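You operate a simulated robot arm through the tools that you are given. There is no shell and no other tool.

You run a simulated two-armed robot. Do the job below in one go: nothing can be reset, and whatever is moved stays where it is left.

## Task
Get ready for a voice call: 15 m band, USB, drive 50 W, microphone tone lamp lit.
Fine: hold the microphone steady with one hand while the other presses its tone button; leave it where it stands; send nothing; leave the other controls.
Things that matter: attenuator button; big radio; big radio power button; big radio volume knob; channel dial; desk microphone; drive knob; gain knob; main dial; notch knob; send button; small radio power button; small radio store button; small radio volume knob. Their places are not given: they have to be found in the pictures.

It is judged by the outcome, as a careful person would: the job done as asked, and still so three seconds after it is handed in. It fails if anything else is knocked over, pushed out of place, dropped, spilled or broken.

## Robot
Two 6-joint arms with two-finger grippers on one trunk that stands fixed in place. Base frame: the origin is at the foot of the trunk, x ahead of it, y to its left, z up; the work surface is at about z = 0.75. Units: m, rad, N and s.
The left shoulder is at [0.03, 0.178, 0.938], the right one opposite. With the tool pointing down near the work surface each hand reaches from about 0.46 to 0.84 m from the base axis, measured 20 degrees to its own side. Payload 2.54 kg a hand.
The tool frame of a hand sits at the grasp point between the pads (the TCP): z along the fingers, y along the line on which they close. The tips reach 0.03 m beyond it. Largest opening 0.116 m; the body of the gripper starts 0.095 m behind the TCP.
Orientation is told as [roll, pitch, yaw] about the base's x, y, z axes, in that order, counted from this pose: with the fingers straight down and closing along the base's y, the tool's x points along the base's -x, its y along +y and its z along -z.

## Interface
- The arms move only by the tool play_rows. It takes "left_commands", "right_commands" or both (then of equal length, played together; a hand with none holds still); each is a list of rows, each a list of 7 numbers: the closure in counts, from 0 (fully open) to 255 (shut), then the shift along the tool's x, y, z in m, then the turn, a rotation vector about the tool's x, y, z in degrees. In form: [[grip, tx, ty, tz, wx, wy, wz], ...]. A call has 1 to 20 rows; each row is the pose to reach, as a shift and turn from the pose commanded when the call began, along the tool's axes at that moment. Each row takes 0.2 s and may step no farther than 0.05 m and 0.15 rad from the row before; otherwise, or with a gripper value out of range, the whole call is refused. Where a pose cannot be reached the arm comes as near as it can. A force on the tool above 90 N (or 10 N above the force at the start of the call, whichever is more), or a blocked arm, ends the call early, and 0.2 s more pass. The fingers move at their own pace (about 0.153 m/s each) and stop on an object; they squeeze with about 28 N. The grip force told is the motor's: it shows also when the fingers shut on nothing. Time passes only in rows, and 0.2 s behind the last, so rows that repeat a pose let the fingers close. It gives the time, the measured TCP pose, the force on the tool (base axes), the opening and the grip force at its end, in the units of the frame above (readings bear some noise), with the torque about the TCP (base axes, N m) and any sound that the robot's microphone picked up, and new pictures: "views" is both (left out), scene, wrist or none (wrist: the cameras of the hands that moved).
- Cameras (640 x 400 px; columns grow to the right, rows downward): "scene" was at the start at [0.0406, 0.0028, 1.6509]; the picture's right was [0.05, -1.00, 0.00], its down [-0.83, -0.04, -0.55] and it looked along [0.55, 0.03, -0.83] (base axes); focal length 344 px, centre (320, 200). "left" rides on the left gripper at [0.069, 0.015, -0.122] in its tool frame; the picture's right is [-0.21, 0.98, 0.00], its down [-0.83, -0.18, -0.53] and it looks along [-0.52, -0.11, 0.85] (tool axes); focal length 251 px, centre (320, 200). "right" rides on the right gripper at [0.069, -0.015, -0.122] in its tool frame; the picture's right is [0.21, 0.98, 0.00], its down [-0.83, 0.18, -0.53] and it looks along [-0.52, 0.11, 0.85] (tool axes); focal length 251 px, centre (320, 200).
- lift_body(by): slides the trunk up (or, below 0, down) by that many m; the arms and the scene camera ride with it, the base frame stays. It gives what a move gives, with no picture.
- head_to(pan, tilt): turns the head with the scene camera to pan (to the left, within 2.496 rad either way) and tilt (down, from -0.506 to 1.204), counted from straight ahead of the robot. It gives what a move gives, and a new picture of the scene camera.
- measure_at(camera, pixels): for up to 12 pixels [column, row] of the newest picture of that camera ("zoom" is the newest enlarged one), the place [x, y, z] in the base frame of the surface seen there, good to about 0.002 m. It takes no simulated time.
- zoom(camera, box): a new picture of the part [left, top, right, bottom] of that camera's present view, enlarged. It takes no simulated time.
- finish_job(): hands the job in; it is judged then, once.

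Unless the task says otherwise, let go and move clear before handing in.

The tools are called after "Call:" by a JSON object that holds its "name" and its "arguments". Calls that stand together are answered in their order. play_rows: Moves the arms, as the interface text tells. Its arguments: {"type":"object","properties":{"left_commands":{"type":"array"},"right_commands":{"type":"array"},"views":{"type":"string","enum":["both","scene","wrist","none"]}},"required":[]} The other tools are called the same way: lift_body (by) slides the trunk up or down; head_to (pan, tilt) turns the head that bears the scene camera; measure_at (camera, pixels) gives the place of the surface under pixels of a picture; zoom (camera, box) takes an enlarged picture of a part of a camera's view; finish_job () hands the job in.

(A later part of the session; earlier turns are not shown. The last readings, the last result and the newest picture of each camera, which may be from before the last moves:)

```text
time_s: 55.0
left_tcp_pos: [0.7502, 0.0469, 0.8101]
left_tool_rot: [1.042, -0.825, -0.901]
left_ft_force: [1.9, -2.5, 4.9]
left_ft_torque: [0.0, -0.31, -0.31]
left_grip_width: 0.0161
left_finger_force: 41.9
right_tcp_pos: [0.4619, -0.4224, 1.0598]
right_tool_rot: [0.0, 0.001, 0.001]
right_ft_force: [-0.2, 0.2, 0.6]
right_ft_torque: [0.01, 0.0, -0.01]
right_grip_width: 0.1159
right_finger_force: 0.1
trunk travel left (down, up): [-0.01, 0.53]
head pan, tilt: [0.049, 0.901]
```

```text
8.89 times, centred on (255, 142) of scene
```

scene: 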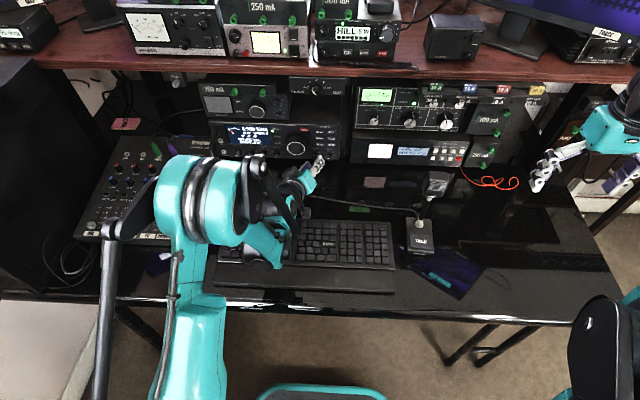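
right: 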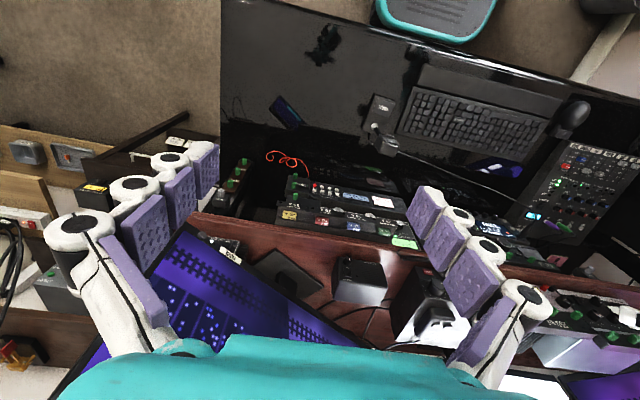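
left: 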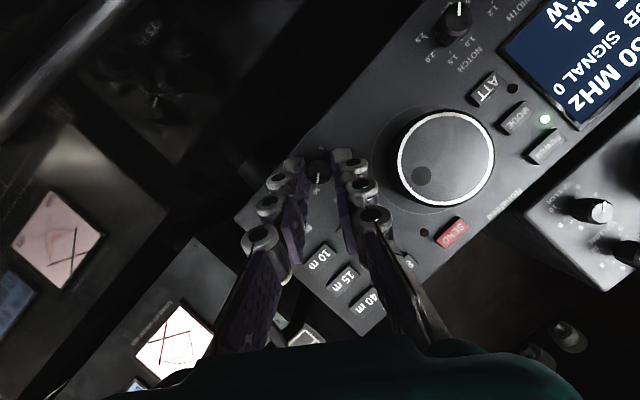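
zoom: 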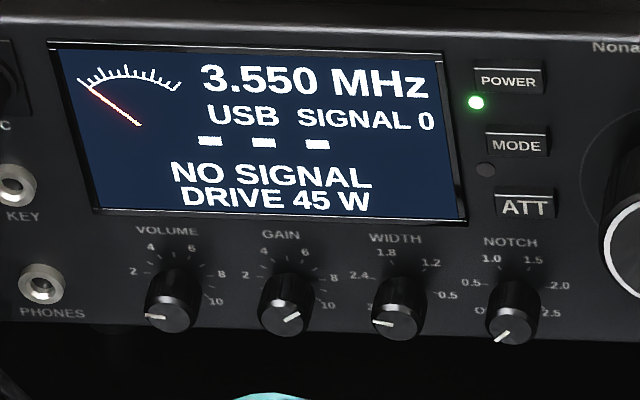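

The pointer looks nearly on 50. I'll nudge another 3° and read again.

Call:
{"name": "play_rows", "arguments": {"left_commands": [[235, 0, -0.0005, 0, -1.27, 0, 2.72], [235, 0, -0.0005, 0, -1.27, 0, 2.72]], "views": "none"}}

Call:
{"name": "zoom", "arguments": {"camera": "scene", "box": [220, 120, 290, 165]}}

```text
time_s: 55.6
left_tcp_pos: [0.751, 0.047, 0.8106]
left_tool_rot: [1.091, -0.782, -0.935]
left_ft_force: [-4.4, -5.3, 3.1]
left_ft_torque: [-0.04, 0.25, 0.13]
left_grip_width: 0.0163
left_finger_force: 42.0
right_tcp_pos: [0.461, -0.4217, 1.0591]
right_tool_rot: [-0.002, -0.001, 0.0]
right_ft_force: [-0.2, -0.1, 0.1]
right_ft_torque: [0.02, -0.01, 0.04]
right_grip_width: 0.1161
right_finger_force: 0.1
trunk travel left (down, up): [-0.01, 0.53]
head pan, tilt: [0.049, 0.901]
```

```text
8.89 times, centred on (255, 142) of scene
```

zoom: 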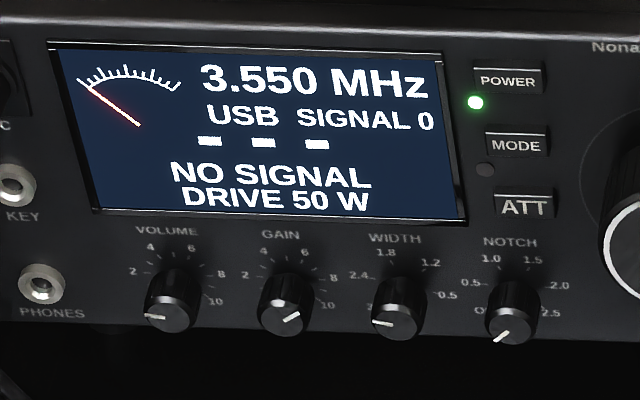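

DRIVE reads 50 W. I'll add 3° so it sits mid-step rather than at the threshold, then check again before releasing.

Call:
{"name": "play_rows", "arguments": {"left_commands": [[235, 0, -0.0005, 0, -1.27, 0, 2.72], [235, 0, -0.0005, 0, -1.27, 0, 2.72]], "views": "wrist"}}

Call:
{"name": "zoom", "arguments": {"camera": "scene", "box": [220, 120, 290, 165]}}

Call:
{"name": "zoom", "arguments": {"camera": "left", "box": [290, 135, 350, 215]}}

```text
time_s: 56.2
left_tcp_pos: [0.7516, 0.0465, 0.809]
left_tool_rot: [1.132, -0.739, -0.962]
left_ft_force: [-5.7, -5.7, -1.2]
left_ft_torque: [-0.06, -0.18, -0.28]
left_grip_width: 0.0166
left_finger_force: 41.4
right_tcp_pos: [0.4615, -0.4216, 1.0601]
right_tool_rot: [-0.001, 0.001, 0.0]
right_ft_force: [0.2, 0.0, -1.0]
right_ft_torque: [0.01, 0.01, -0.01]
right_grip_width: 0.1161
right_finger_force: 0.0
trunk travel left (down, up): [-0.01, 0.53]
head pan, tilt: [0.049, 0.901]
```

left: 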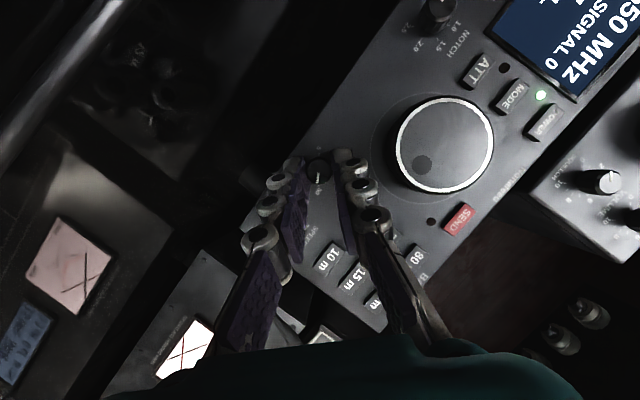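

```text
8.89 times, centred on (255, 142) of scene
```

zoom: 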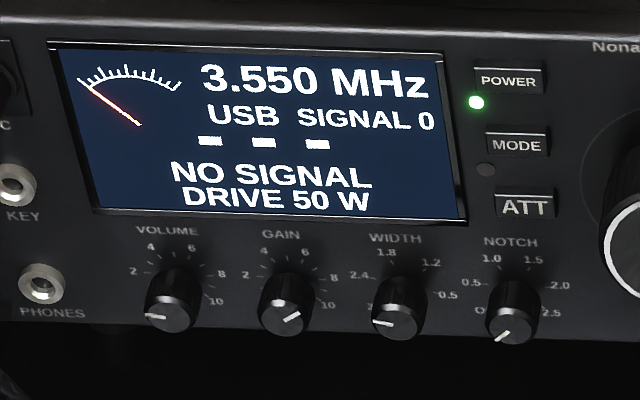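

```text
5.00 times, centred on (320, 175) of left
```

zoom: 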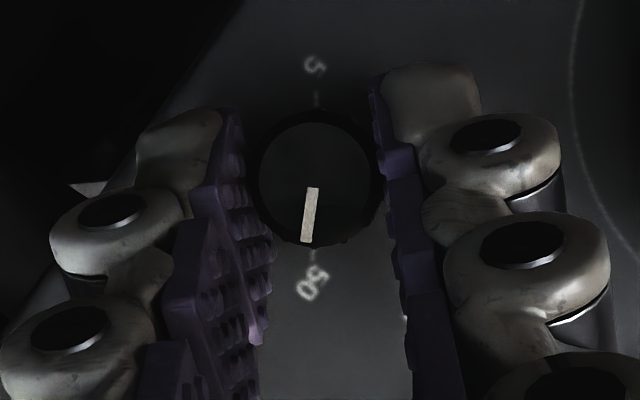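

50 W is steady. I'll release and back straight out, then read the display again.

Call:
{"name": "play_rows", "arguments": {"left_commands": [[185, 0, 0, 0, 0, 0, 0], [185, 0, 0, 0, 0, 0, 0], [185, 0.0042, 0, -0.0091, 0, 0, 0], [185, 0.0085, 0, -0.0181, 0, 0, 0], [185, 0.0127, 0, -0.0272, 0, 0, 0], [185, 0.0127, 0, -0.0272, 0, 0, 0]], "views": "wrist"}}

Call:
{"name": "zoom", "arguments": {"camera": "scene", "box": [220, 110, 350, 180]}}

Call:
{"name": "zoom", "arguments": {"camera": "scene", "box": [220, 120, 290, 165]}}

```text
time_s: 57.6
left_tcp_pos: [0.7204, 0.0478, 0.8107]
left_tool_rot: [1.13, -0.738, -0.963]
left_ft_force: [-0.2, -0.5, -0.1]
left_ft_torque: [0.01, -0.01, -0.03]
left_grip_width: 0.0318
left_finger_force: 0.2
right_tcp_pos: [0.4615, -0.4216, 1.059]
right_tool_rot: [0.001, 0.0, 0.002]
right_ft_force: [0.4, -0.5, -0.3]
right_ft_torque: [-0.02, 0.01, -0.03]
right_grip_width: 0.1161
right_finger_force: 0.0
trunk travel left (down, up): [-0.01, 0.53]
head pan, tilt: [0.049, 0.901]
```

left: 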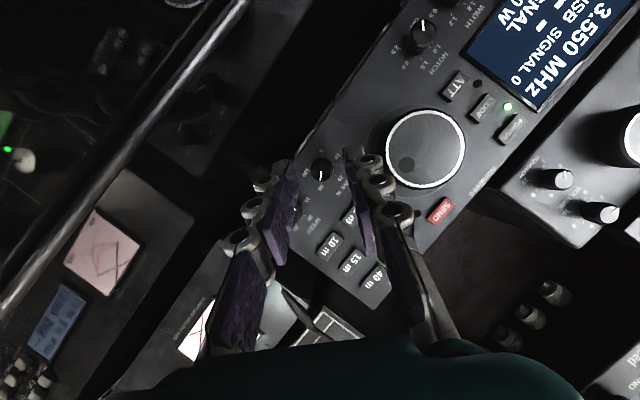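

```text
4.92 times, centred on (285, 145) of scene
```

zoom: 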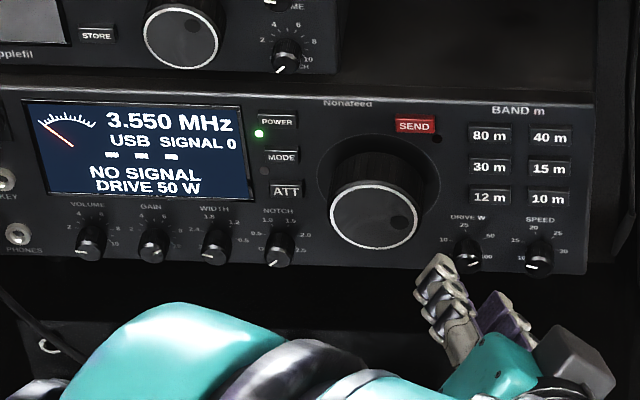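

```text
8.89 times, centred on (255, 142) of scene
```

zoom: 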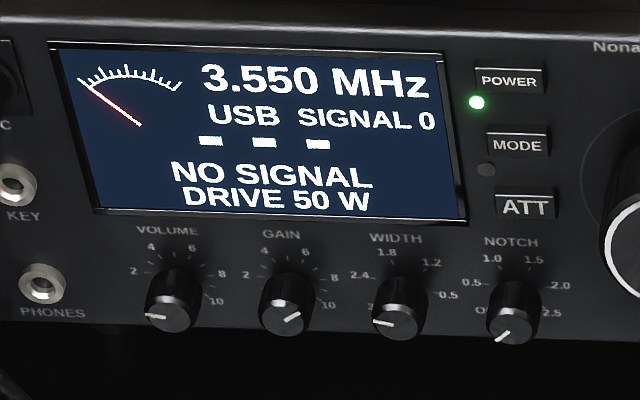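

DRIVE 50 W holds after release. I'll unroll the hand, shut the fingers, and move in front of the 15 m button again.

Call:
{"name": "play_rows", "arguments": {"left_commands": [[200, -0.0104, 0.0016, -0.0058, 2.96, 0, -6.34], [220, -0.0207, 0.0032, -0.0115, 5.92, 0, -12.68], [255, -0.0311, 0.0049, -0.0173, 8.88, 0, -19.03], [255, -0.0415, 0.0065, -0.023, 11.83, 0, -25.37], [255, -0.0518, 0.0081, -0.0288, 14.79, 0, -31.71], [255, -0.0622, 0.0097, -0.0345, 17.75, 0, -38.05], [255, -0.0622, 0.0097, -0.0345, 17.75, 0, -38.05]]}}

Call:
{"name": "zoom", "arguments": {"camera": "scene", "box": [270, 100, 350, 170]}}

```text
time_s: 59.2
left_tcp_pos: [0.7155, 0.0066, 0.87]
left_tool_rot: [-0.004, -1.135, 0.003]
left_ft_force: [0.3, 0.1, -0.5]
left_ft_torque: [0.02, 0.02, -0.03]
left_grip_width: 0.0
left_finger_force: 28.2
right_tcp_pos: [0.4614, -0.4218, 1.0599]
right_tool_rot: [0.0, 0.0, 0.0]
right_ft_force: [0.3, 0.9, 0.4]
right_ft_torque: [-0.03, 0.01, 0.0]
right_grip_width: 0.1162
right_finger_force: 0.1
trunk travel left (down, up): [-0.01, 0.53]
head pan, tilt: [0.049, 0.901]
```

scene: 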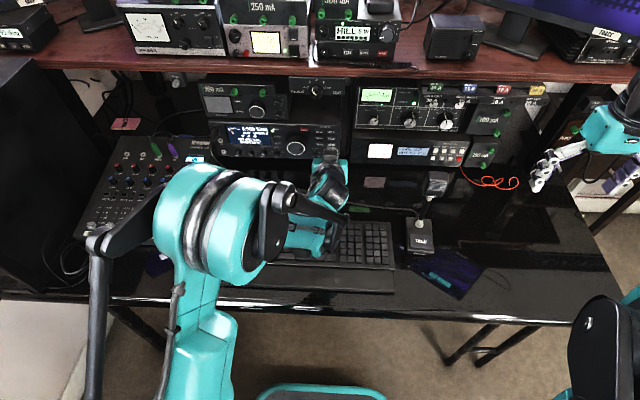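
left: 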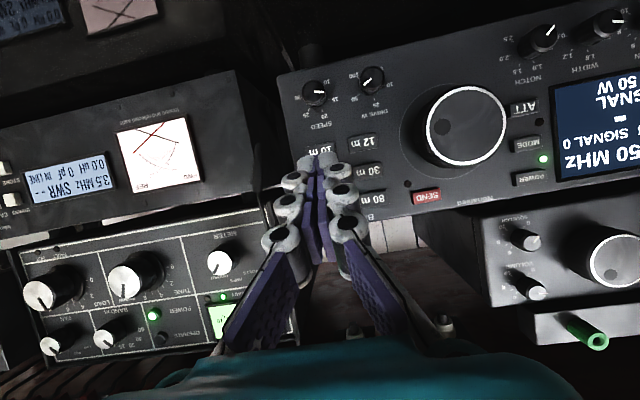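

```text
5.71 times, centred on (310, 135) of scene
```

zoom: 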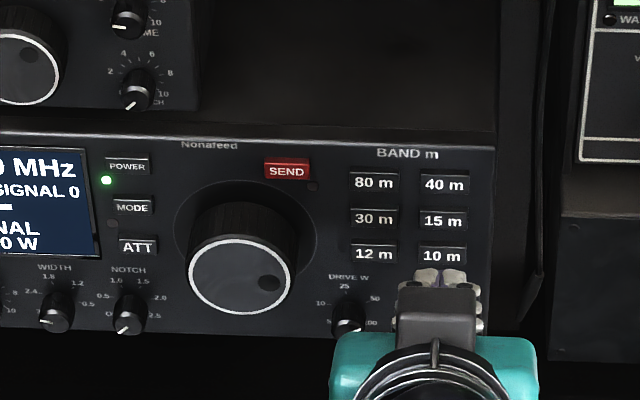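

Tips are in front of the band block at (440,275) in the scene zoom, and the drive still shows 50 W. I'll return to the -60° tilt used before and move to 1 cm short of 15 m.

Call:
{"name": "play_rows", "arguments": {"left_commands": [[255, -0.005, 0.0003, 0.011, 0, 2.5, 0], [255, -0.0101, 0.0006, 0.0223, 0, 5, 0], [255, -0.0101, 0.0006, 0.0223, 0, 5, 0]], "views": "wrist"}}

Call:
{"name": "zoom", "arguments": {"camera": "scene", "box": [295, 115, 345, 150]}}

Call:
{"name": "measure_at", "arguments": {"camera": "zoom", "pixels": [[450, 132], [450, 200], [430, 220], [470, 220], [430, 210], [470, 210], [450, 215]]}}

```text
time_s: 60.0
left_tcp_pos: [0.7397, 0.0074, 0.8699]
left_tool_rot: [0.001, -1.047, 0.0]
left_ft_force: [0.7, -0.1, 0.0]
left_ft_torque: [-0.02, 0.01, 0.04]
left_grip_width: 0.0001
left_finger_force: 27.8
right_tcp_pos: [0.4621, -0.4211, 1.0582]
right_tool_rot: [-0.001, 0.001, 0.0]
right_ft_force: [-0.2, 0.0, 0.4]
right_ft_torque: [-0.01, 0.0, -0.01]
right_grip_width: 0.1159
right_finger_force: 0.0
trunk travel left (down, up): [-0.01, 0.53]
head pan, tilt: [0.049, 0.901]
```

left: 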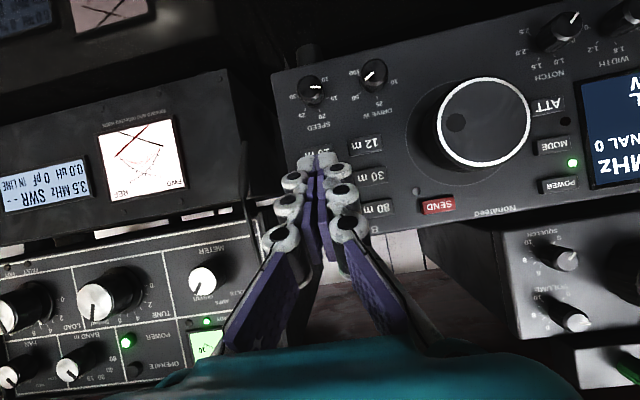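

```text
11.43 times, centred on (320, 132) of scene
```

zoom: 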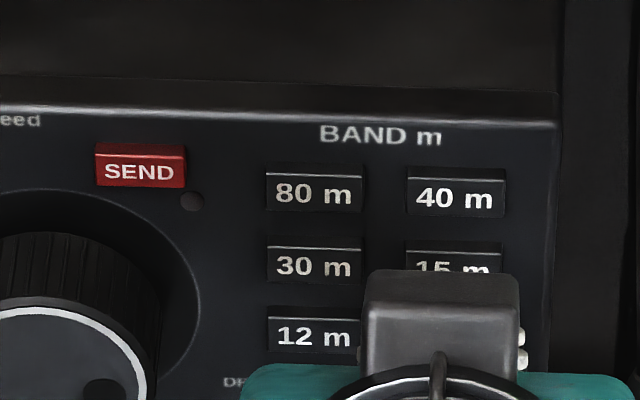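

```text
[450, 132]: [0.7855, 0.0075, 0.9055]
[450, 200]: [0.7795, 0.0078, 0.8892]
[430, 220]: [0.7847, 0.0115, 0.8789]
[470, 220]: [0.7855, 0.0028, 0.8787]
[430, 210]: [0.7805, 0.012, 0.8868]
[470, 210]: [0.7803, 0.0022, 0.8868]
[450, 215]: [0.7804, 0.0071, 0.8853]
```

The pose matches the earlier successful press. I'll advance 10 mm, then creep until it clicks.

Call:
{"name": "play_rows", "arguments": {"left_commands": [[255, -0.0025, 0, 0.0043, 0, 0, 0], [255, -0.005, 0, 0.0087, 0, 0, 0], [255, -0.006, 0, 0.0104, 0, 0, 0], [255, -0.006, 0, 0.0104, 0, 0, 0]], "views": "wrist"}}

Call:
{"name": "play_rows", "arguments": {"left_commands": [[255, -0.0008, 0, 0.0013, 0, 0, 0], [255, -0.0008, 0, 0.0013, 0, 0, 0]], "views": "none"}}

```text
time_s: 61.0
left_tcp_pos: [0.7525, 0.0085, 0.8693]
left_tool_rot: [0.0, -1.048, 0.0]
left_ft_force: [0.5, -0.4, -0.5]
left_ft_torque: [0.0, 0.01, 0.03]
left_grip_width: 0.006
left_finger_force: 28.5
right_tcp_pos: [0.4633, -0.4212, 1.0599]
right_tool_rot: [0.002, -0.002, 0.0]
right_ft_force: [0.0, 0.4, 0.7]
right_ft_torque: [0.0, 0.0, 0.02]
right_grip_width: 0.1163
right_finger_force: 0.1
trunk travel left (down, up): [-0.01, 0.53]
head pan, tilt: [0.049, 0.901]
```

left: 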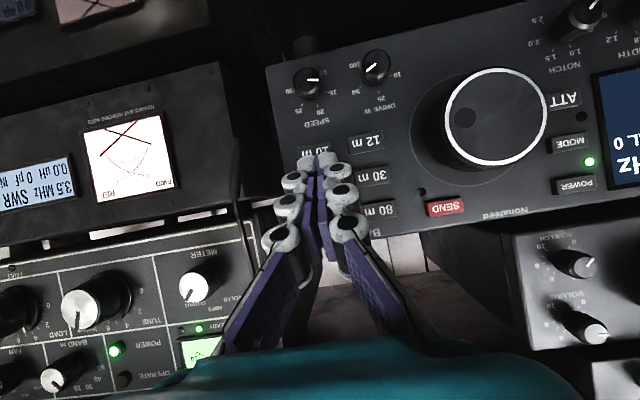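

```text
time_s: 61.6
left_tcp_pos: [0.7527, 0.008, 0.8702]
left_tool_rot: [-0.002, -1.047, 0.001]
left_ft_force: [-0.6, -0.2, 0.7]
left_ft_torque: [0.01, 0.01, 0.02]
left_grip_width: 0.0057
left_finger_force: 28.6
right_tcp_pos: [0.461, -0.4207, 1.0588]
right_tool_rot: [0.0, 0.0, -0.001]
right_ft_force: [0.2, -0.1, -0.2]
right_ft_torque: [-0.02, 0.01, -0.03]
right_grip_width: 0.1162
right_finger_force: 0.2
trunk travel left (down, up): [-0.01, 0.53]
head pan, tilt: [0.049, 0.901]
```

The fingers register contact but no click yet. I'll go another 1.5 mm.

Call:
{"name": "play_rows", "arguments": {"left_commands": [[255, -0.0008, 0, 0.0013, 0, 0, 0], [255, -0.0008, 0, 0.0013, 0, 0, 0]], "views": "wrist"}}

```text
time_s: 62.2
left_tcp_pos: [0.7546, 0.0074, 0.8691]
left_tool_rot: [-0.002, -1.046, 0.0]
left_ft_force: [-1.3, 1.5, -0.9]
left_ft_torque: [-0.01, -0.01, 0.01]
left_grip_width: 0.006
left_finger_force: 29.0
right_tcp_pos: [0.4626, -0.4217, 1.0595]
right_tool_rot: [0.001, 0.0, 0.0]
right_ft_force: [-0.5, -0.8, -0.1]
right_ft_torque: [-0.01, -0.01, -0.04]
right_grip_width: 0.1162
right_finger_force: 0.0
trunk travel left (down, up): [-0.01, 0.53]
head pan, tilt: [0.049, 0.901]
heard: click
```

left: 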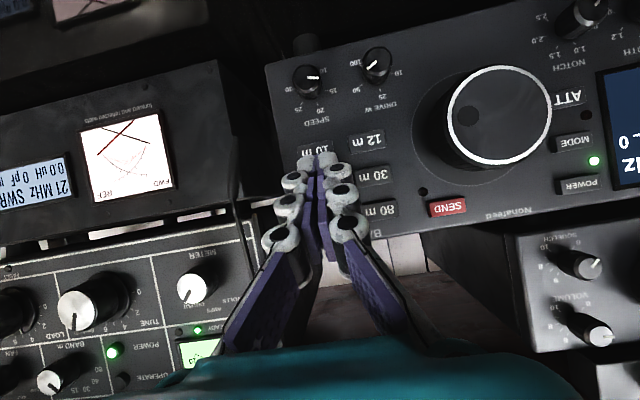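

It clicked, and the tuner now reads 21 MHz. I'll back away and confirm the big radio's display.

Call:
{"name": "play_rows", "arguments": {"left_commands": [[255, 0.0075, 0, -0.013, 0, 0, 0], [255, 0.015, 0, -0.026, 0, 0, 0], [255, 0.0225, 0, -0.039, 0, 0, 0], [255, 0.03, 0, -0.052, 0, 0, 0], [255, 0.03, 0, -0.052, 0, 0, 0]]}}

Call:
{"name": "zoom", "arguments": {"camera": "scene", "box": [205, 110, 345, 170]}}

Call:
{"name": "zoom", "arguments": {"camera": "scene", "box": [350, 90, 500, 170]}}

Call:
{"name": "zoom", "arguments": {"camera": "scene", "box": [400, 160, 450, 260]}}

```text
time_s: 63.4
left_tcp_pos: [0.694, 0.008, 0.8699]
left_tool_rot: [-0.001, -1.048, -0.001]
left_ft_force: [0.2, 0.4, 0.6]
left_ft_torque: [0.03, 0.02, 0.02]
left_grip_width: 0.0
left_finger_force: 28.9
right_tcp_pos: [0.4624, -0.421, 1.0586]
right_tool_rot: [0.001, -0.001, -0.001]
right_ft_force: [0.0, 0.2, -0.2]
right_ft_torque: [-0.01, 0.02, 0.02]
right_grip_width: 0.1159
right_finger_force: 0.0
trunk travel left (down, up): [-0.01, 0.53]
head pan, tilt: [0.049, 0.901]
```

scene: 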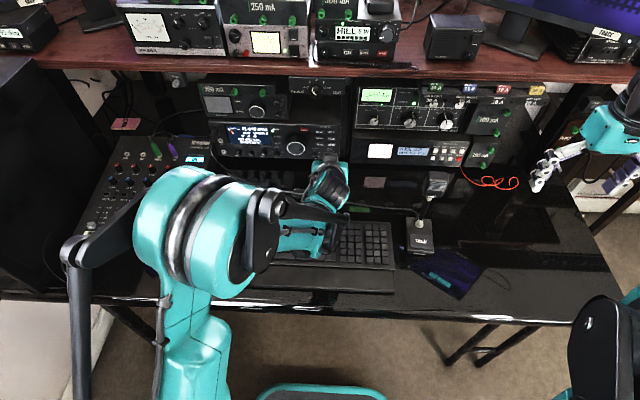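
left: 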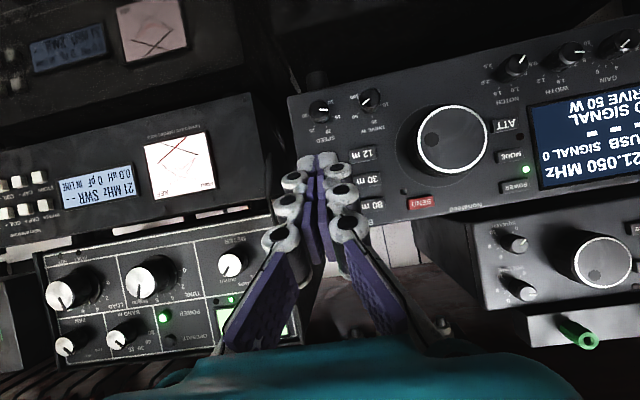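

```text
4.57 times, centred on (275, 140) of scene
```

zoom: 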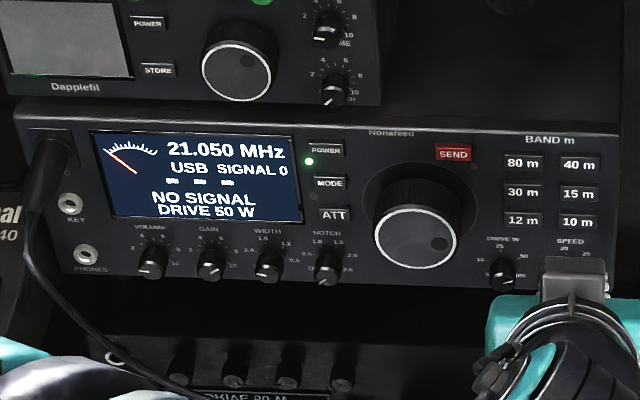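

```text
4.27 times, centred on (425, 130) of scene
```

zoom: 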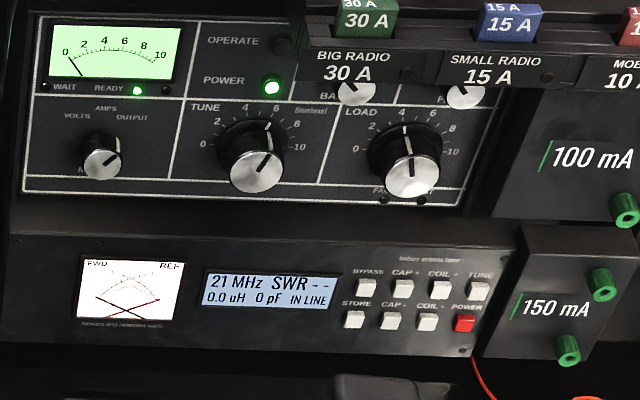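

```text
4.00 times, centred on (425, 210) of scene
```

zoom: 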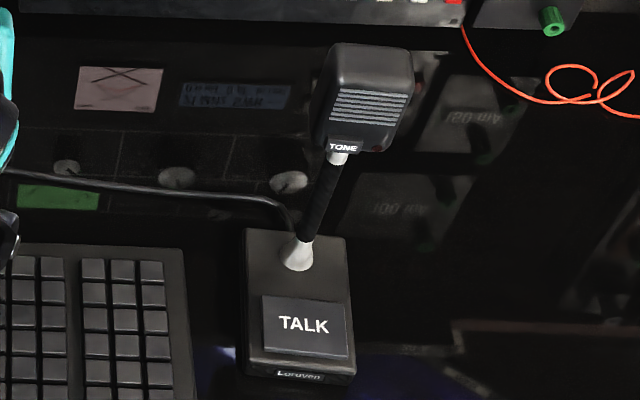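

The radio now reads 21.050 MHz, USB, DRIVE 50 W, with the other controls as they were. Next is the mic, which I'll measure again before bringing in the right hand to hold its head.

Call:
{"name": "zoom", "arguments": {"camera": "scene", "box": [415, 165, 455, 205]}}

Call:
{"name": "measure_at", "arguments": {"camera": "zoom", "pixels": [[310, 100], [420, 105], [300, 60], [430, 70], [270, 150], [430, 200], [290, 230], [370, 240], [330, 160], [395, 170], [300, 250], [340, 248]]}}

```text
10.00 times, centred on (435, 185) of scene
```

zoom: 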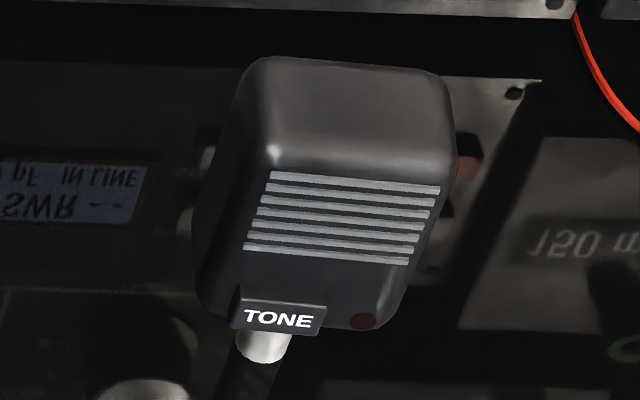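

```text
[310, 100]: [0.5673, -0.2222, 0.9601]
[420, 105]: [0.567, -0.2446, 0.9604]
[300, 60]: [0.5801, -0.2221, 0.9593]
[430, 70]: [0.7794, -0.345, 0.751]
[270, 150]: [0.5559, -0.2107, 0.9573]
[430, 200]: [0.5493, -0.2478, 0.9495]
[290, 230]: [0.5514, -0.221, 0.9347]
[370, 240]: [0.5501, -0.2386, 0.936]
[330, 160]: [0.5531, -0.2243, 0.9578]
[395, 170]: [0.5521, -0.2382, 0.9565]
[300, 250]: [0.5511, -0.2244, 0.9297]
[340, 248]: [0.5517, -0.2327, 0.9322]
```

I'll measure the head's side edges and the TONE face more precisely.

Call:
{"name": "zoom", "arguments": {"camera": "scene", "box": [415, 165, 455, 205]}}

Call:
{"name": "measure_at", "arguments": {"camera": "zoom", "pixels": [[258, 70], [270, 62], [410, 75], [440, 90], [448, 130], [240, 130], [220, 200], [205, 250], [280, 318], [245, 316], [310, 320], [362, 322]]}}

```text
10.00 times, centred on (435, 185) of scene
```

zoom: 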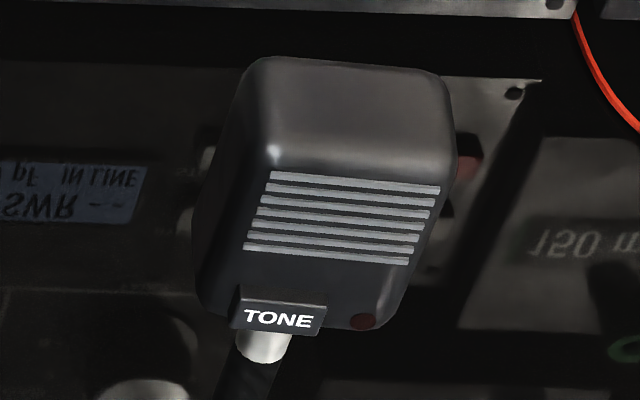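

```text
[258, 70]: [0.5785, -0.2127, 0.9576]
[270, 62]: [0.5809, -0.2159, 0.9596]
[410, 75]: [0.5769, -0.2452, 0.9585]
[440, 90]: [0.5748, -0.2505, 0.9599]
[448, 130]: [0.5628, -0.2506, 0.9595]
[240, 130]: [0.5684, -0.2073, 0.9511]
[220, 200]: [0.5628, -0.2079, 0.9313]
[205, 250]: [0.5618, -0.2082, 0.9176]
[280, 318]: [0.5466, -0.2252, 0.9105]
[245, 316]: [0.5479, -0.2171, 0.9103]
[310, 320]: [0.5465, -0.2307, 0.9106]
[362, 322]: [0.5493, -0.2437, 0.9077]
```

The head spans y -0.2075 to -0.2515, x 0.550–0.584, top z=0.96, with TONE's face at (0.5466,-0.2245,0.910). I'll bring the open right hand above the head at z≈1.06, turned -4° to match the mic.

Call:
{"name": "play_rows", "arguments": {"right_commands": [[0, -0.018, 0.032, 0, 0, 0, 0.7], [0, -0.036, 0.064, 0, 0, 0, 1.4], [0, -0.054, 0.0959, 0, 0, 0, 2], [0, -0.072, 0.1278, 0, 0, 0, 2.7], [0, -0.09, 0.1598, 0, 0, 0, 3.4], [0, -0.108, 0.1917, 0, 0, 0, 4], [0, -0.108, 0.1917, 0, 0, 0, 4]]}}

Call:
{"name": "zoom", "arguments": {"camera": "right", "box": [200, 40, 440, 240]}}

```text
time_s: 65.0
left_tcp_pos: [0.695, 0.0076, 0.8692]
left_tool_rot: [0.001, -1.047, 0.0]
left_ft_force: [-0.6, 0.0, 0.4]
left_ft_torque: [-0.01, 0.02, 0.02]
left_grip_width: 0.0
left_finger_force: 28.6
right_tcp_pos: [0.5728, -0.2298, 1.0587]
right_tool_rot: [0.001, 0.0, -0.071]
right_ft_force: [0.5, 0.1, 0.1]
right_ft_torque: [-0.02, -0.02, 0.0]
right_grip_width: 0.116
right_finger_force: 0.0
trunk travel left (down, up): [-0.01, 0.53]
head pan, tilt: [0.049, 0.901]
```

scene: 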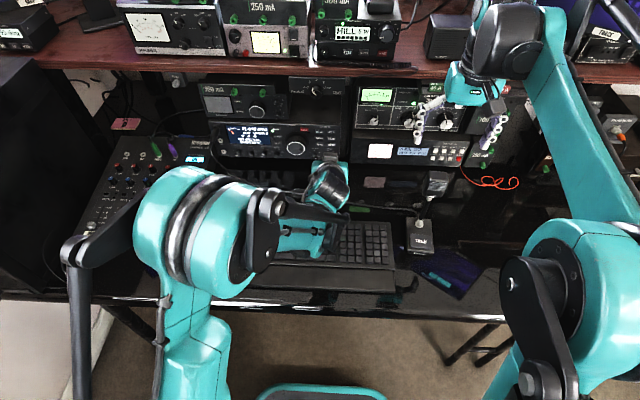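
right: 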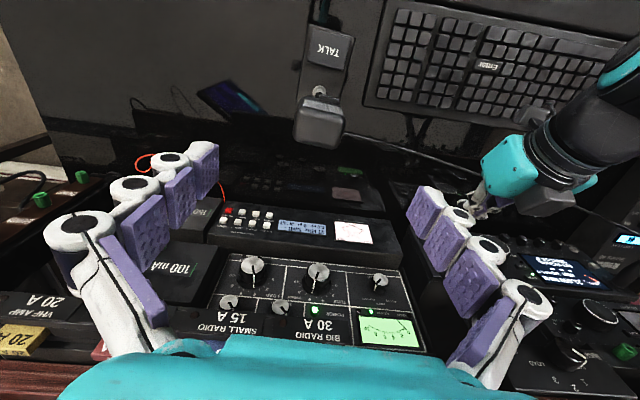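

```text
2.00 times, centred on (320, 140) of right
```

zoom: 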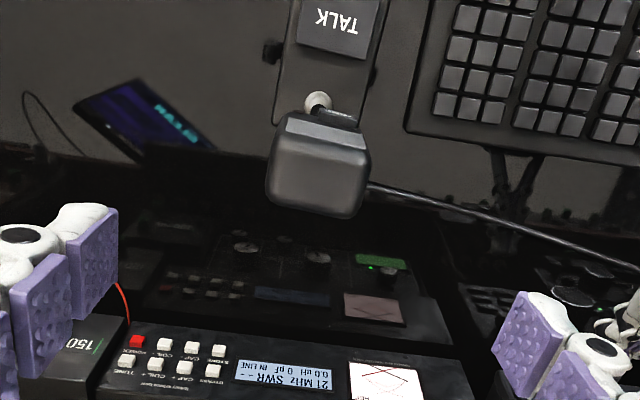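

The mic head top is visible in the right-wrist zoom at about (317,175). I'll measure it from this camera to centre the grip.

Call:
{"name": "measure_at", "arguments": {"camera": "zoom", "pixels": [[280, 150], [355, 160], [275, 190], [350, 200], [318, 175], [272, 170], [362, 175], [310, 205]]}}

```text
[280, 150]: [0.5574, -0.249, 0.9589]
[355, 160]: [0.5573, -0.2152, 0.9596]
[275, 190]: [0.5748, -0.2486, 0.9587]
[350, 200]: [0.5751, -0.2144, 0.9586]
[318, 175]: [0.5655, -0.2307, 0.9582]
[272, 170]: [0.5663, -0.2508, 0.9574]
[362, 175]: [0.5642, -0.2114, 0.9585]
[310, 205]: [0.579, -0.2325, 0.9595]
```

Head centre is about (0.567,-0.230), well aligned. I'll narrow to 70 mm and descend around the head, stopping to check before closing.

Call:
{"name": "play_rows", "arguments": {"right_commands": [[101, 0.003, 0, 0, 0, 0, 0], [101, 0.003, 0, 0.027, 0, 0, 0], [101, 0.003, 0, 0.054, 0, 0, 0], [101, 0.003, 0, 0.081, 0, 0, 0], [101, 0.003, 0, 0.107, 0, 0, 0], [101, 0.003, 0, 0.107, 0, 0, 0]]}}

Call:
{"name": "zoom", "arguments": {"camera": "right", "box": [200, 40, 440, 240]}}

Call:
{"name": "zoom", "arguments": {"camera": "scene", "box": [395, 120, 475, 220]}}

```text
time_s: 66.4
left_tcp_pos: [0.6935, 0.0065, 0.8691]
left_tool_rot: [0.0, -1.048, 0.0]
left_ft_force: [-0.1, -0.8, 0.1]
left_ft_torque: [0.01, 0.01, 0.0]
left_grip_width: 0.0
left_finger_force: 28.9
right_tcp_pos: [0.5652, -0.2299, 0.9517]
right_tool_rot: [0.001, -0.002, -0.069]
right_ft_force: [0.8, 0.0, -0.9]
right_ft_torque: [0.04, -0.02, 0.01]
right_grip_width: 0.0698
right_finger_force: 0.0
trunk travel left (down, up): [-0.01, 0.53]
head pan, tilt: [0.049, 0.901]
```

scene: 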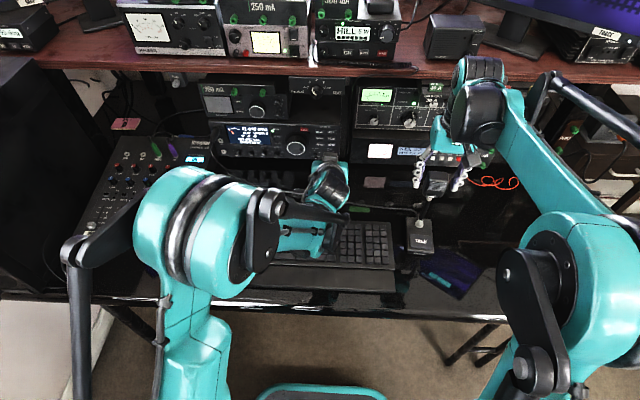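
right: 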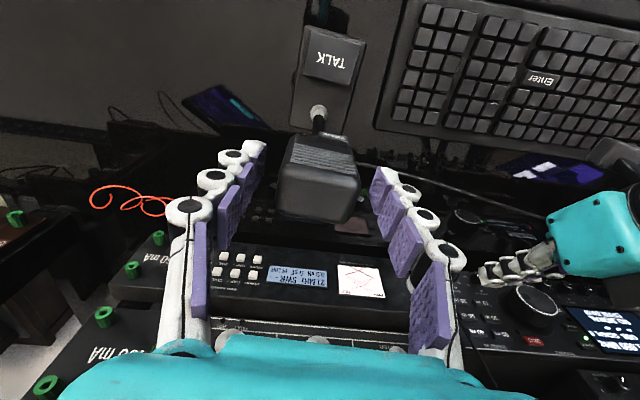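

```text
2.00 times, centred on (320, 140) of right
```

zoom: 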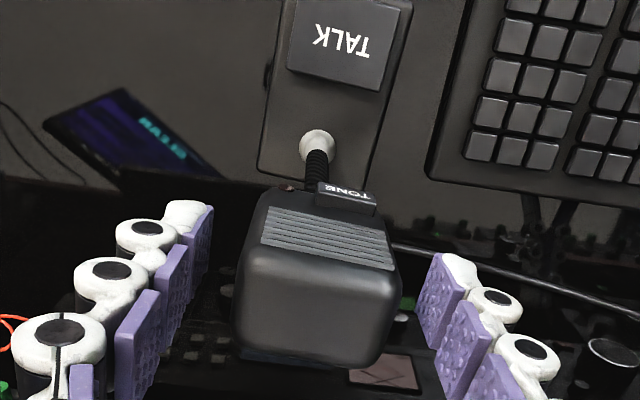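

```text
4.00 times, centred on (435, 170) of scene
```

zoom: 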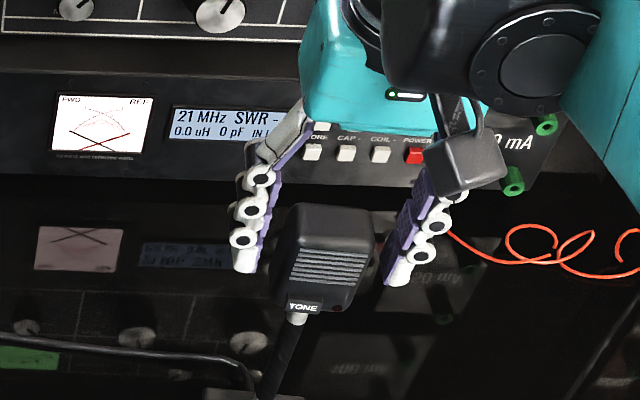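

The right fingers straddle the mic head evenly, with TONE and the lamp uncovered. Before closing I need to check where the right forearm sits so the left hand can come in below it.

Call:
{"name": "measure_at", "arguments": {"camera": "scene", "pixels": [[475, 75], [480, 120], [510, 110], [540, 150], [570, 190], [600, 240], [540, 250], [545, 290], [520, 300], [570, 110], [620, 150], [600, 350]]}}

Call:
{"name": "measure_at", "arguments": {"camera": "scene", "pixels": [[180, 210], [230, 240], [270, 220], [300, 210], [330, 190], [310, 240], [185, 330], [190, 380], [75, 255], [100, 240], [335, 170], [300, 235]]}}

```text
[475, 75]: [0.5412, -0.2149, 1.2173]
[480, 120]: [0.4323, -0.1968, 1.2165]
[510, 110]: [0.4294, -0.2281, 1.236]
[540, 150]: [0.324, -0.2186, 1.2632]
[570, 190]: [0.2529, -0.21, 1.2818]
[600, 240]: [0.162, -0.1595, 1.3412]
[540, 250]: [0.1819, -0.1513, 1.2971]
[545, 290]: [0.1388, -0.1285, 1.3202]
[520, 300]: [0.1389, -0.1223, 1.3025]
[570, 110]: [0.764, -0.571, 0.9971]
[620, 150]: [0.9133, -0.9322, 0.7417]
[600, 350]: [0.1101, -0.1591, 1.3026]
```

```text
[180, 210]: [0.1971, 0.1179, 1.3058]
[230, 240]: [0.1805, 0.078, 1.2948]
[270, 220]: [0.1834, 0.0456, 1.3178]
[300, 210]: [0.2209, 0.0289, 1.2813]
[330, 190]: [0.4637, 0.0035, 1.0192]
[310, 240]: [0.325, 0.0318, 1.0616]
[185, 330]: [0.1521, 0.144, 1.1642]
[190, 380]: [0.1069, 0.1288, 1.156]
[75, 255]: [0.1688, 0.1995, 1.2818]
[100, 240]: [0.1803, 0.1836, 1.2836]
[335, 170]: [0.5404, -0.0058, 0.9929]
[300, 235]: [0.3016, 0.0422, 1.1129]
```

The right forearm's underside is above z≈1.12, so the left wrist can pass below it. I'll bring the left hand back from the radio in stages, first to (0.60,-0.03,0.95).

Call:
{"name": "play_rows", "arguments": {"left_commands": [[255, -0.0058, -0.0093, -0.0305, 0, 0, 0], [255, -0.0115, -0.0185, -0.061, 0, 0, 0], [255, -0.0173, -0.0278, -0.0914, 0, 0, 0], [255, -0.0231, -0.037, -0.1219, 0, 0, 0], [255, -0.0231, -0.037, -0.1219, 0, 0, 0]]}}

```text
time_s: 67.6
left_tcp_pos: [0.6011, -0.0298, 0.9524]
left_tool_rot: [0.0, -1.048, 0.0]
left_ft_force: [0.5, -0.7, 0.0]
left_ft_torque: [0.04, -0.01, -0.02]
left_grip_width: 0.0
left_finger_force: 28.6
right_tcp_pos: [0.5665, -0.2301, 0.9509]
right_tool_rot: [0.0, -0.001, -0.068]
right_ft_force: [-0.4, 0.3, 0.1]
right_ft_torque: [-0.02, 0.0, 0.01]
right_grip_width: 0.0698
right_finger_force: 0.1
trunk travel left (down, up): [-0.01, 0.53]
head pan, tilt: [0.049, 0.901]
```

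scene: 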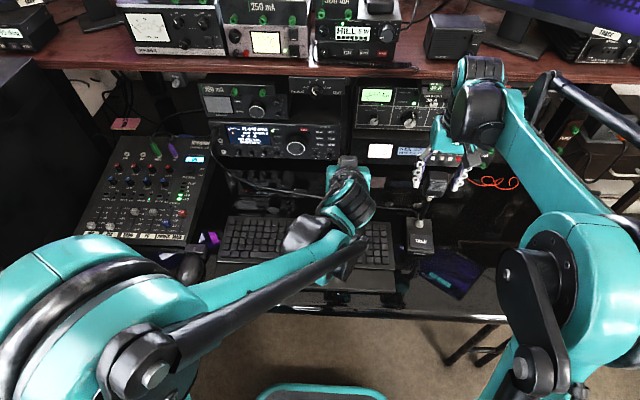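
left: 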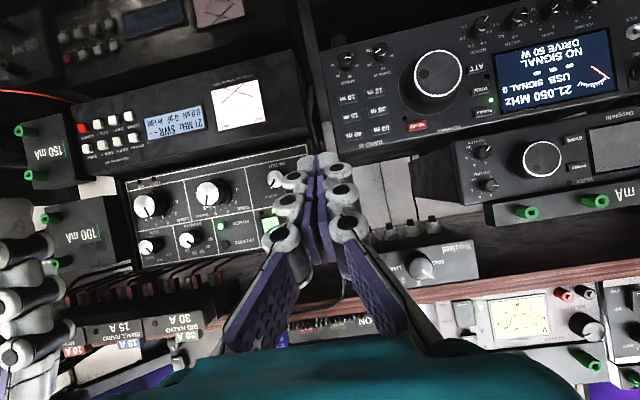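

No reach trouble. I'll continue towards the front-left of the mic while starting to yaw the hand right.

Call:
{"name": "play_rows", "arguments": {"left_commands": [[255, 0.0028, -0.02, -0.0176, 1.7, 0, 1.0], [255, 0.0057, -0.04, -0.0352, 3.5, 0, 2.0], [255, 0.0085, -0.06, -0.0528, 5.2, 0, 3.0], [255, 0.0183, -0.08, -0.0664, 6.9, 0, 4.0], [255, 0.0281, -0.1, -0.08, 8.7, 0, 5.0], [255, 0.0379, -0.12, -0.0936, 10.4, 0, 6.0], [255, 0.0379, -0.12, -0.0936, 10.4, 0, 6.0]]}}

Call:
{"name": "zoom", "arguments": {"camera": "scene", "box": [360, 110, 480, 240]}}

```text
time_s: 69.2
left_tcp_pos: [0.5, -0.1499, 0.9637]
left_tool_rot: [0.0, -1.048, -0.21]
left_ft_force: [1.0, 0.0, 0.4]
left_ft_torque: [0.0, 0.02, -0.01]
left_grip_width: 0.0
left_finger_force: 28.5
right_tcp_pos: [0.5657, -0.2296, 0.9529]
right_tool_rot: [-0.001, -0.002, -0.07]
right_ft_force: [0.4, 0.0, -0.1]
right_ft_torque: [0.02, 0.04, 0.0]
right_grip_width: 0.0699
right_finger_force: 0.0
trunk travel left (down, up): [-0.01, 0.53]
head pan, tilt: [0.049, 0.901]
```

scene: 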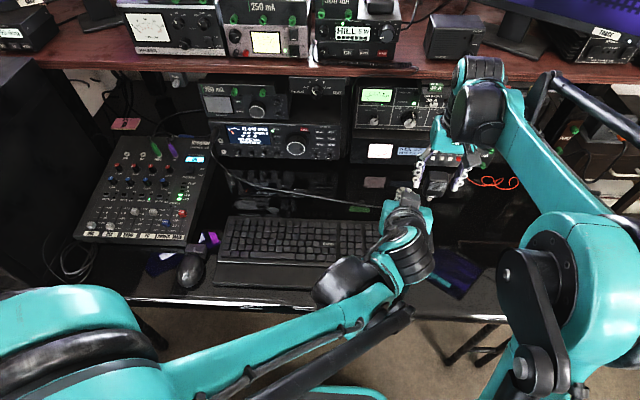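
left: 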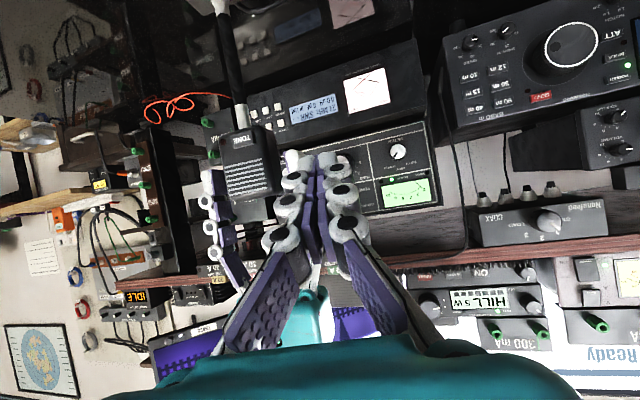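

```text
3.08 times, centred on (420, 175) of scene
```

zoom: 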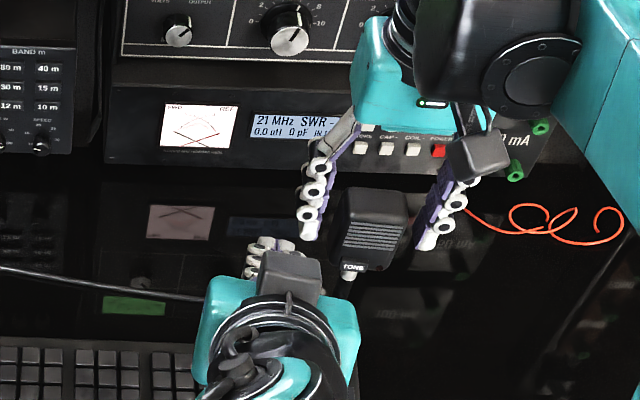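

The left wrist camera shows the mic head with TONE at (237,140), and there's good clearance. I'll move to about 2 cm in front of TONE with the hand yawed -20°.

Call:
{"name": "play_rows", "arguments": {"left_commands": [[255, 0.0121, -0.0242, 0.0098, 2.31, 0, 1.33], [255, 0.0241, -0.0484, 0.0195, 4.62, 0, 2.67], [255, 0.0362, -0.0726, 0.0293, 6.93, 0, 4.0], [255, 0.0362, -0.0726, 0.0293, 6.93, 0, 4.0]]}}

Call:
{"name": "zoom", "arguments": {"camera": "left", "box": [220, 60, 440, 220]}}

Call:
{"name": "zoom", "arguments": {"camera": "scene", "box": [390, 140, 470, 220]}}

Call:
{"name": "zoom", "arguments": {"camera": "right", "box": [220, 60, 420, 240]}}

```text
time_s: 70.2
left_tcp_pos: [0.4915, -0.2213, 0.9163]
left_tool_rot: [0.0, -1.049, -0.352]
left_ft_force: [0.1, -0.5, 0.0]
left_ft_torque: [0.0, 0.0, 0.0]
left_grip_width: 0.0
left_finger_force: 28.8
right_tcp_pos: [0.566, -0.2292, 0.953]
right_tool_rot: [0.001, 0.0, -0.07]
right_ft_force: [0.4, -0.4, -0.2]
right_ft_torque: [0.01, 0.02, 0.01]
right_grip_width: 0.0699
right_finger_force: 0.0
trunk travel left (down, up): [-0.01, 0.53]
head pan, tilt: [0.049, 0.901]
```

scene: 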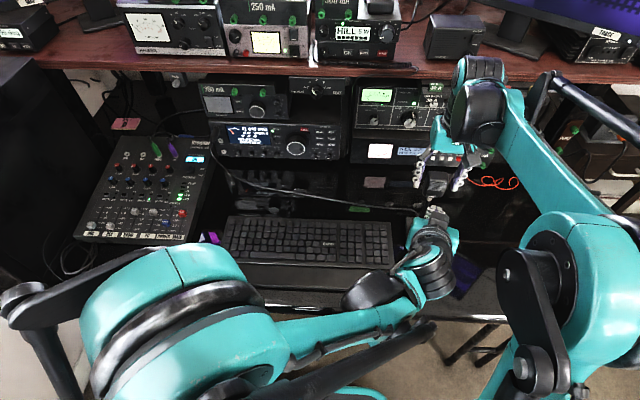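
left: 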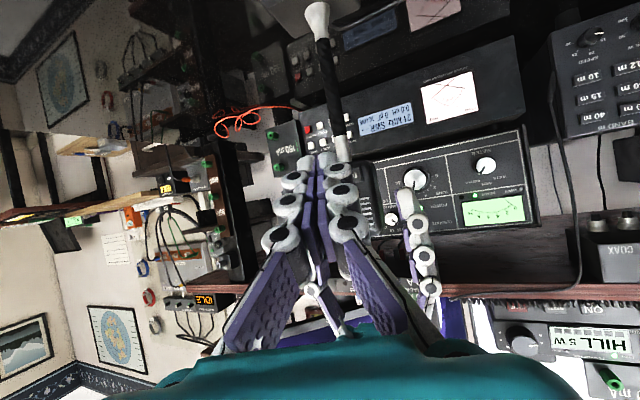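

```text
2.50 times, centred on (330, 140) of left
```

zoom: 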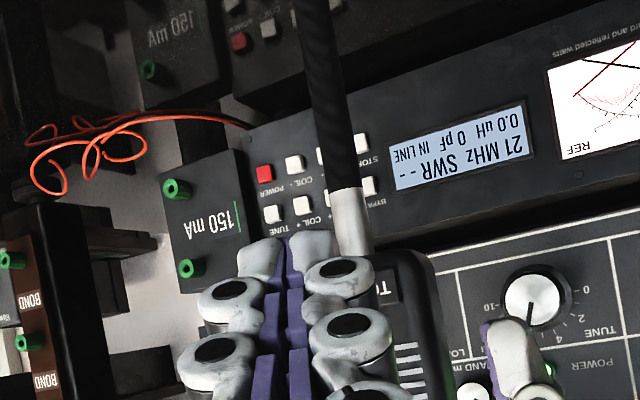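

```text
5.00 times, centred on (430, 180) of scene
```

zoom: 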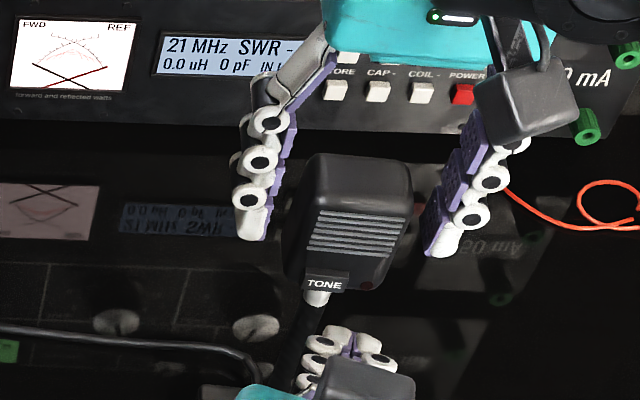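

```text
2.22 times, centred on (320, 150) of right
```

zoom: 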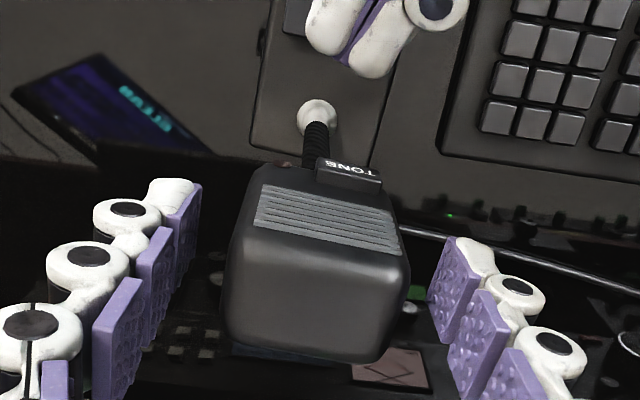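

Both wrist views and the scene zoom show the left tips about 2 cm in front of TONE. I'll measure the tips and TONE for final alignment.

Call:
{"name": "measure_at", "arguments": {"camera": "zoom", "pixels": [[340, 60], [375, 65], [335, 45], [390, 50], [350, 172], [330, 168], [370, 178], [350, 40]]}}

Call:
{"name": "zoom", "arguments": {"camera": "scene", "box": [410, 180, 450, 220]}}

Call:
{"name": "measure_at", "arguments": {"camera": "zoom", "pixels": [[300, 207], [335, 208], [310, 300], [360, 300], [315, 280], [350, 285], [290, 320], [380, 330]]}}

```text
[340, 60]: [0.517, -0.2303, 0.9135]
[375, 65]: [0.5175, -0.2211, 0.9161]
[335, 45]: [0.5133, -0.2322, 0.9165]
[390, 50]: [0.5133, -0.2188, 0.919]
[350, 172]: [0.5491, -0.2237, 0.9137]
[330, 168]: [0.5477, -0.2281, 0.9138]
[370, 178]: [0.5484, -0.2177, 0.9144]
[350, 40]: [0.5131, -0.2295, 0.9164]
```

```text
10.00 times, centred on (430, 200) of scene
```

zoom: 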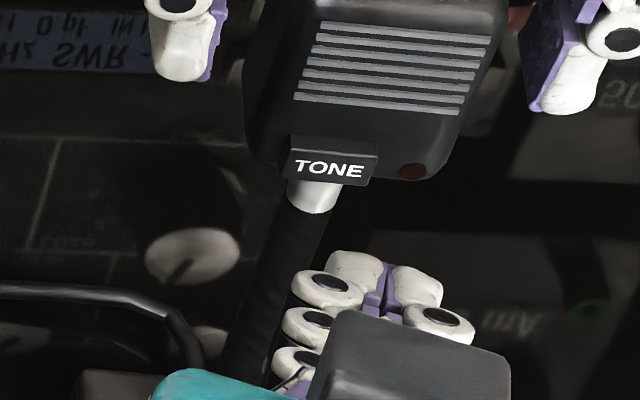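

```text
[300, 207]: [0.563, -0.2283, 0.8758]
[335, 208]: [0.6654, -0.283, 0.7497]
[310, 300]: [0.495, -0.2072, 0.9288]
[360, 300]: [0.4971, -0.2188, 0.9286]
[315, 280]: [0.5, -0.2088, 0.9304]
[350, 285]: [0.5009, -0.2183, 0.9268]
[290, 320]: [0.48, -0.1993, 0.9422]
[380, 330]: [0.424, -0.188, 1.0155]
```

The tips are at (0.5175, -0.226, z≈0.914), lined up with TONE and about 27 mm short. Now I'll close the right hand gently on the mic head, watching for side forces.

Call:
{"name": "play_rows", "arguments": {"right_commands": [[130, 0, 0, 0, 0, 0, 0], [148, 0, 0, 0, 0, 0, 0], [148, 0, 0, 0, 0, 0, 0]], "views": "wrist"}}

Call:
{"name": "zoom", "arguments": {"camera": "right", "box": [220, 60, 420, 240]}}

Call:
{"name": "zoom", "arguments": {"camera": "scene", "box": [390, 140, 470, 220]}}

```text
time_s: 71.0
left_tcp_pos: [0.4923, -0.2229, 0.917]
left_tool_rot: [0.002, -1.048, -0.35]
left_ft_force: [-0.6, 0.4, -0.9]
left_ft_torque: [0.02, 0.01, 0.03]
left_grip_width: 0.0
left_finger_force: 28.8
right_tcp_pos: [0.5664, -0.2298, 0.9517]
right_tool_rot: [0.0, -0.001, -0.07]
right_ft_force: [0.0, -0.3, 0.2]
right_ft_torque: [-0.03, -0.02, -0.01]
right_grip_width: 0.0487
right_finger_force: 0.0
trunk travel left (down, up): [-0.01, 0.53]
head pan, tilt: [0.049, 0.901]
```

right: 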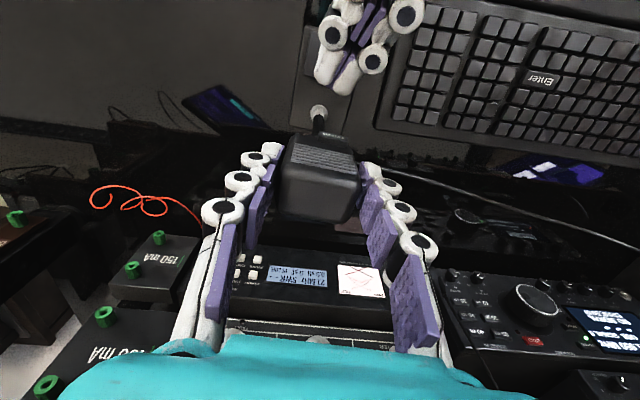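

```text
2.22 times, centred on (320, 150) of right
```

zoom: 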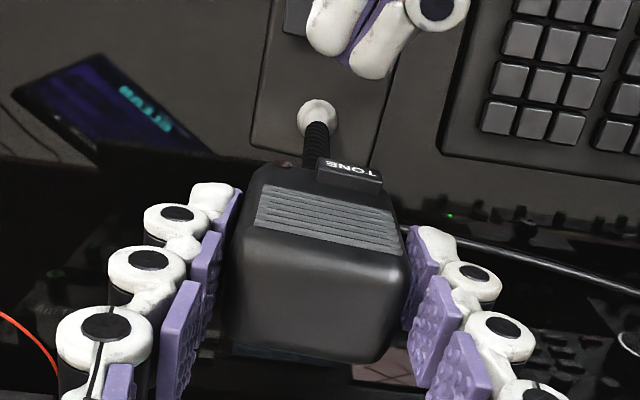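

```text
5.00 times, centred on (430, 180) of scene
```

zoom: 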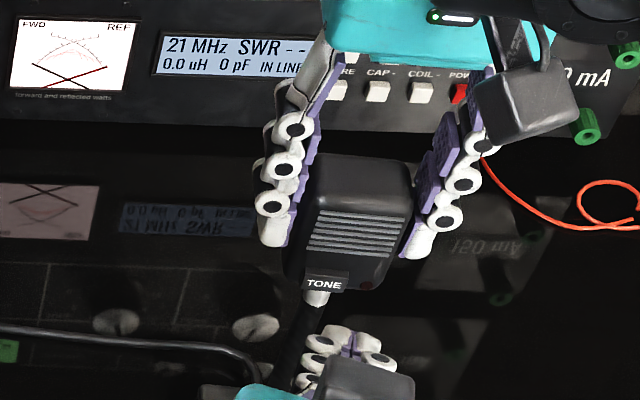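

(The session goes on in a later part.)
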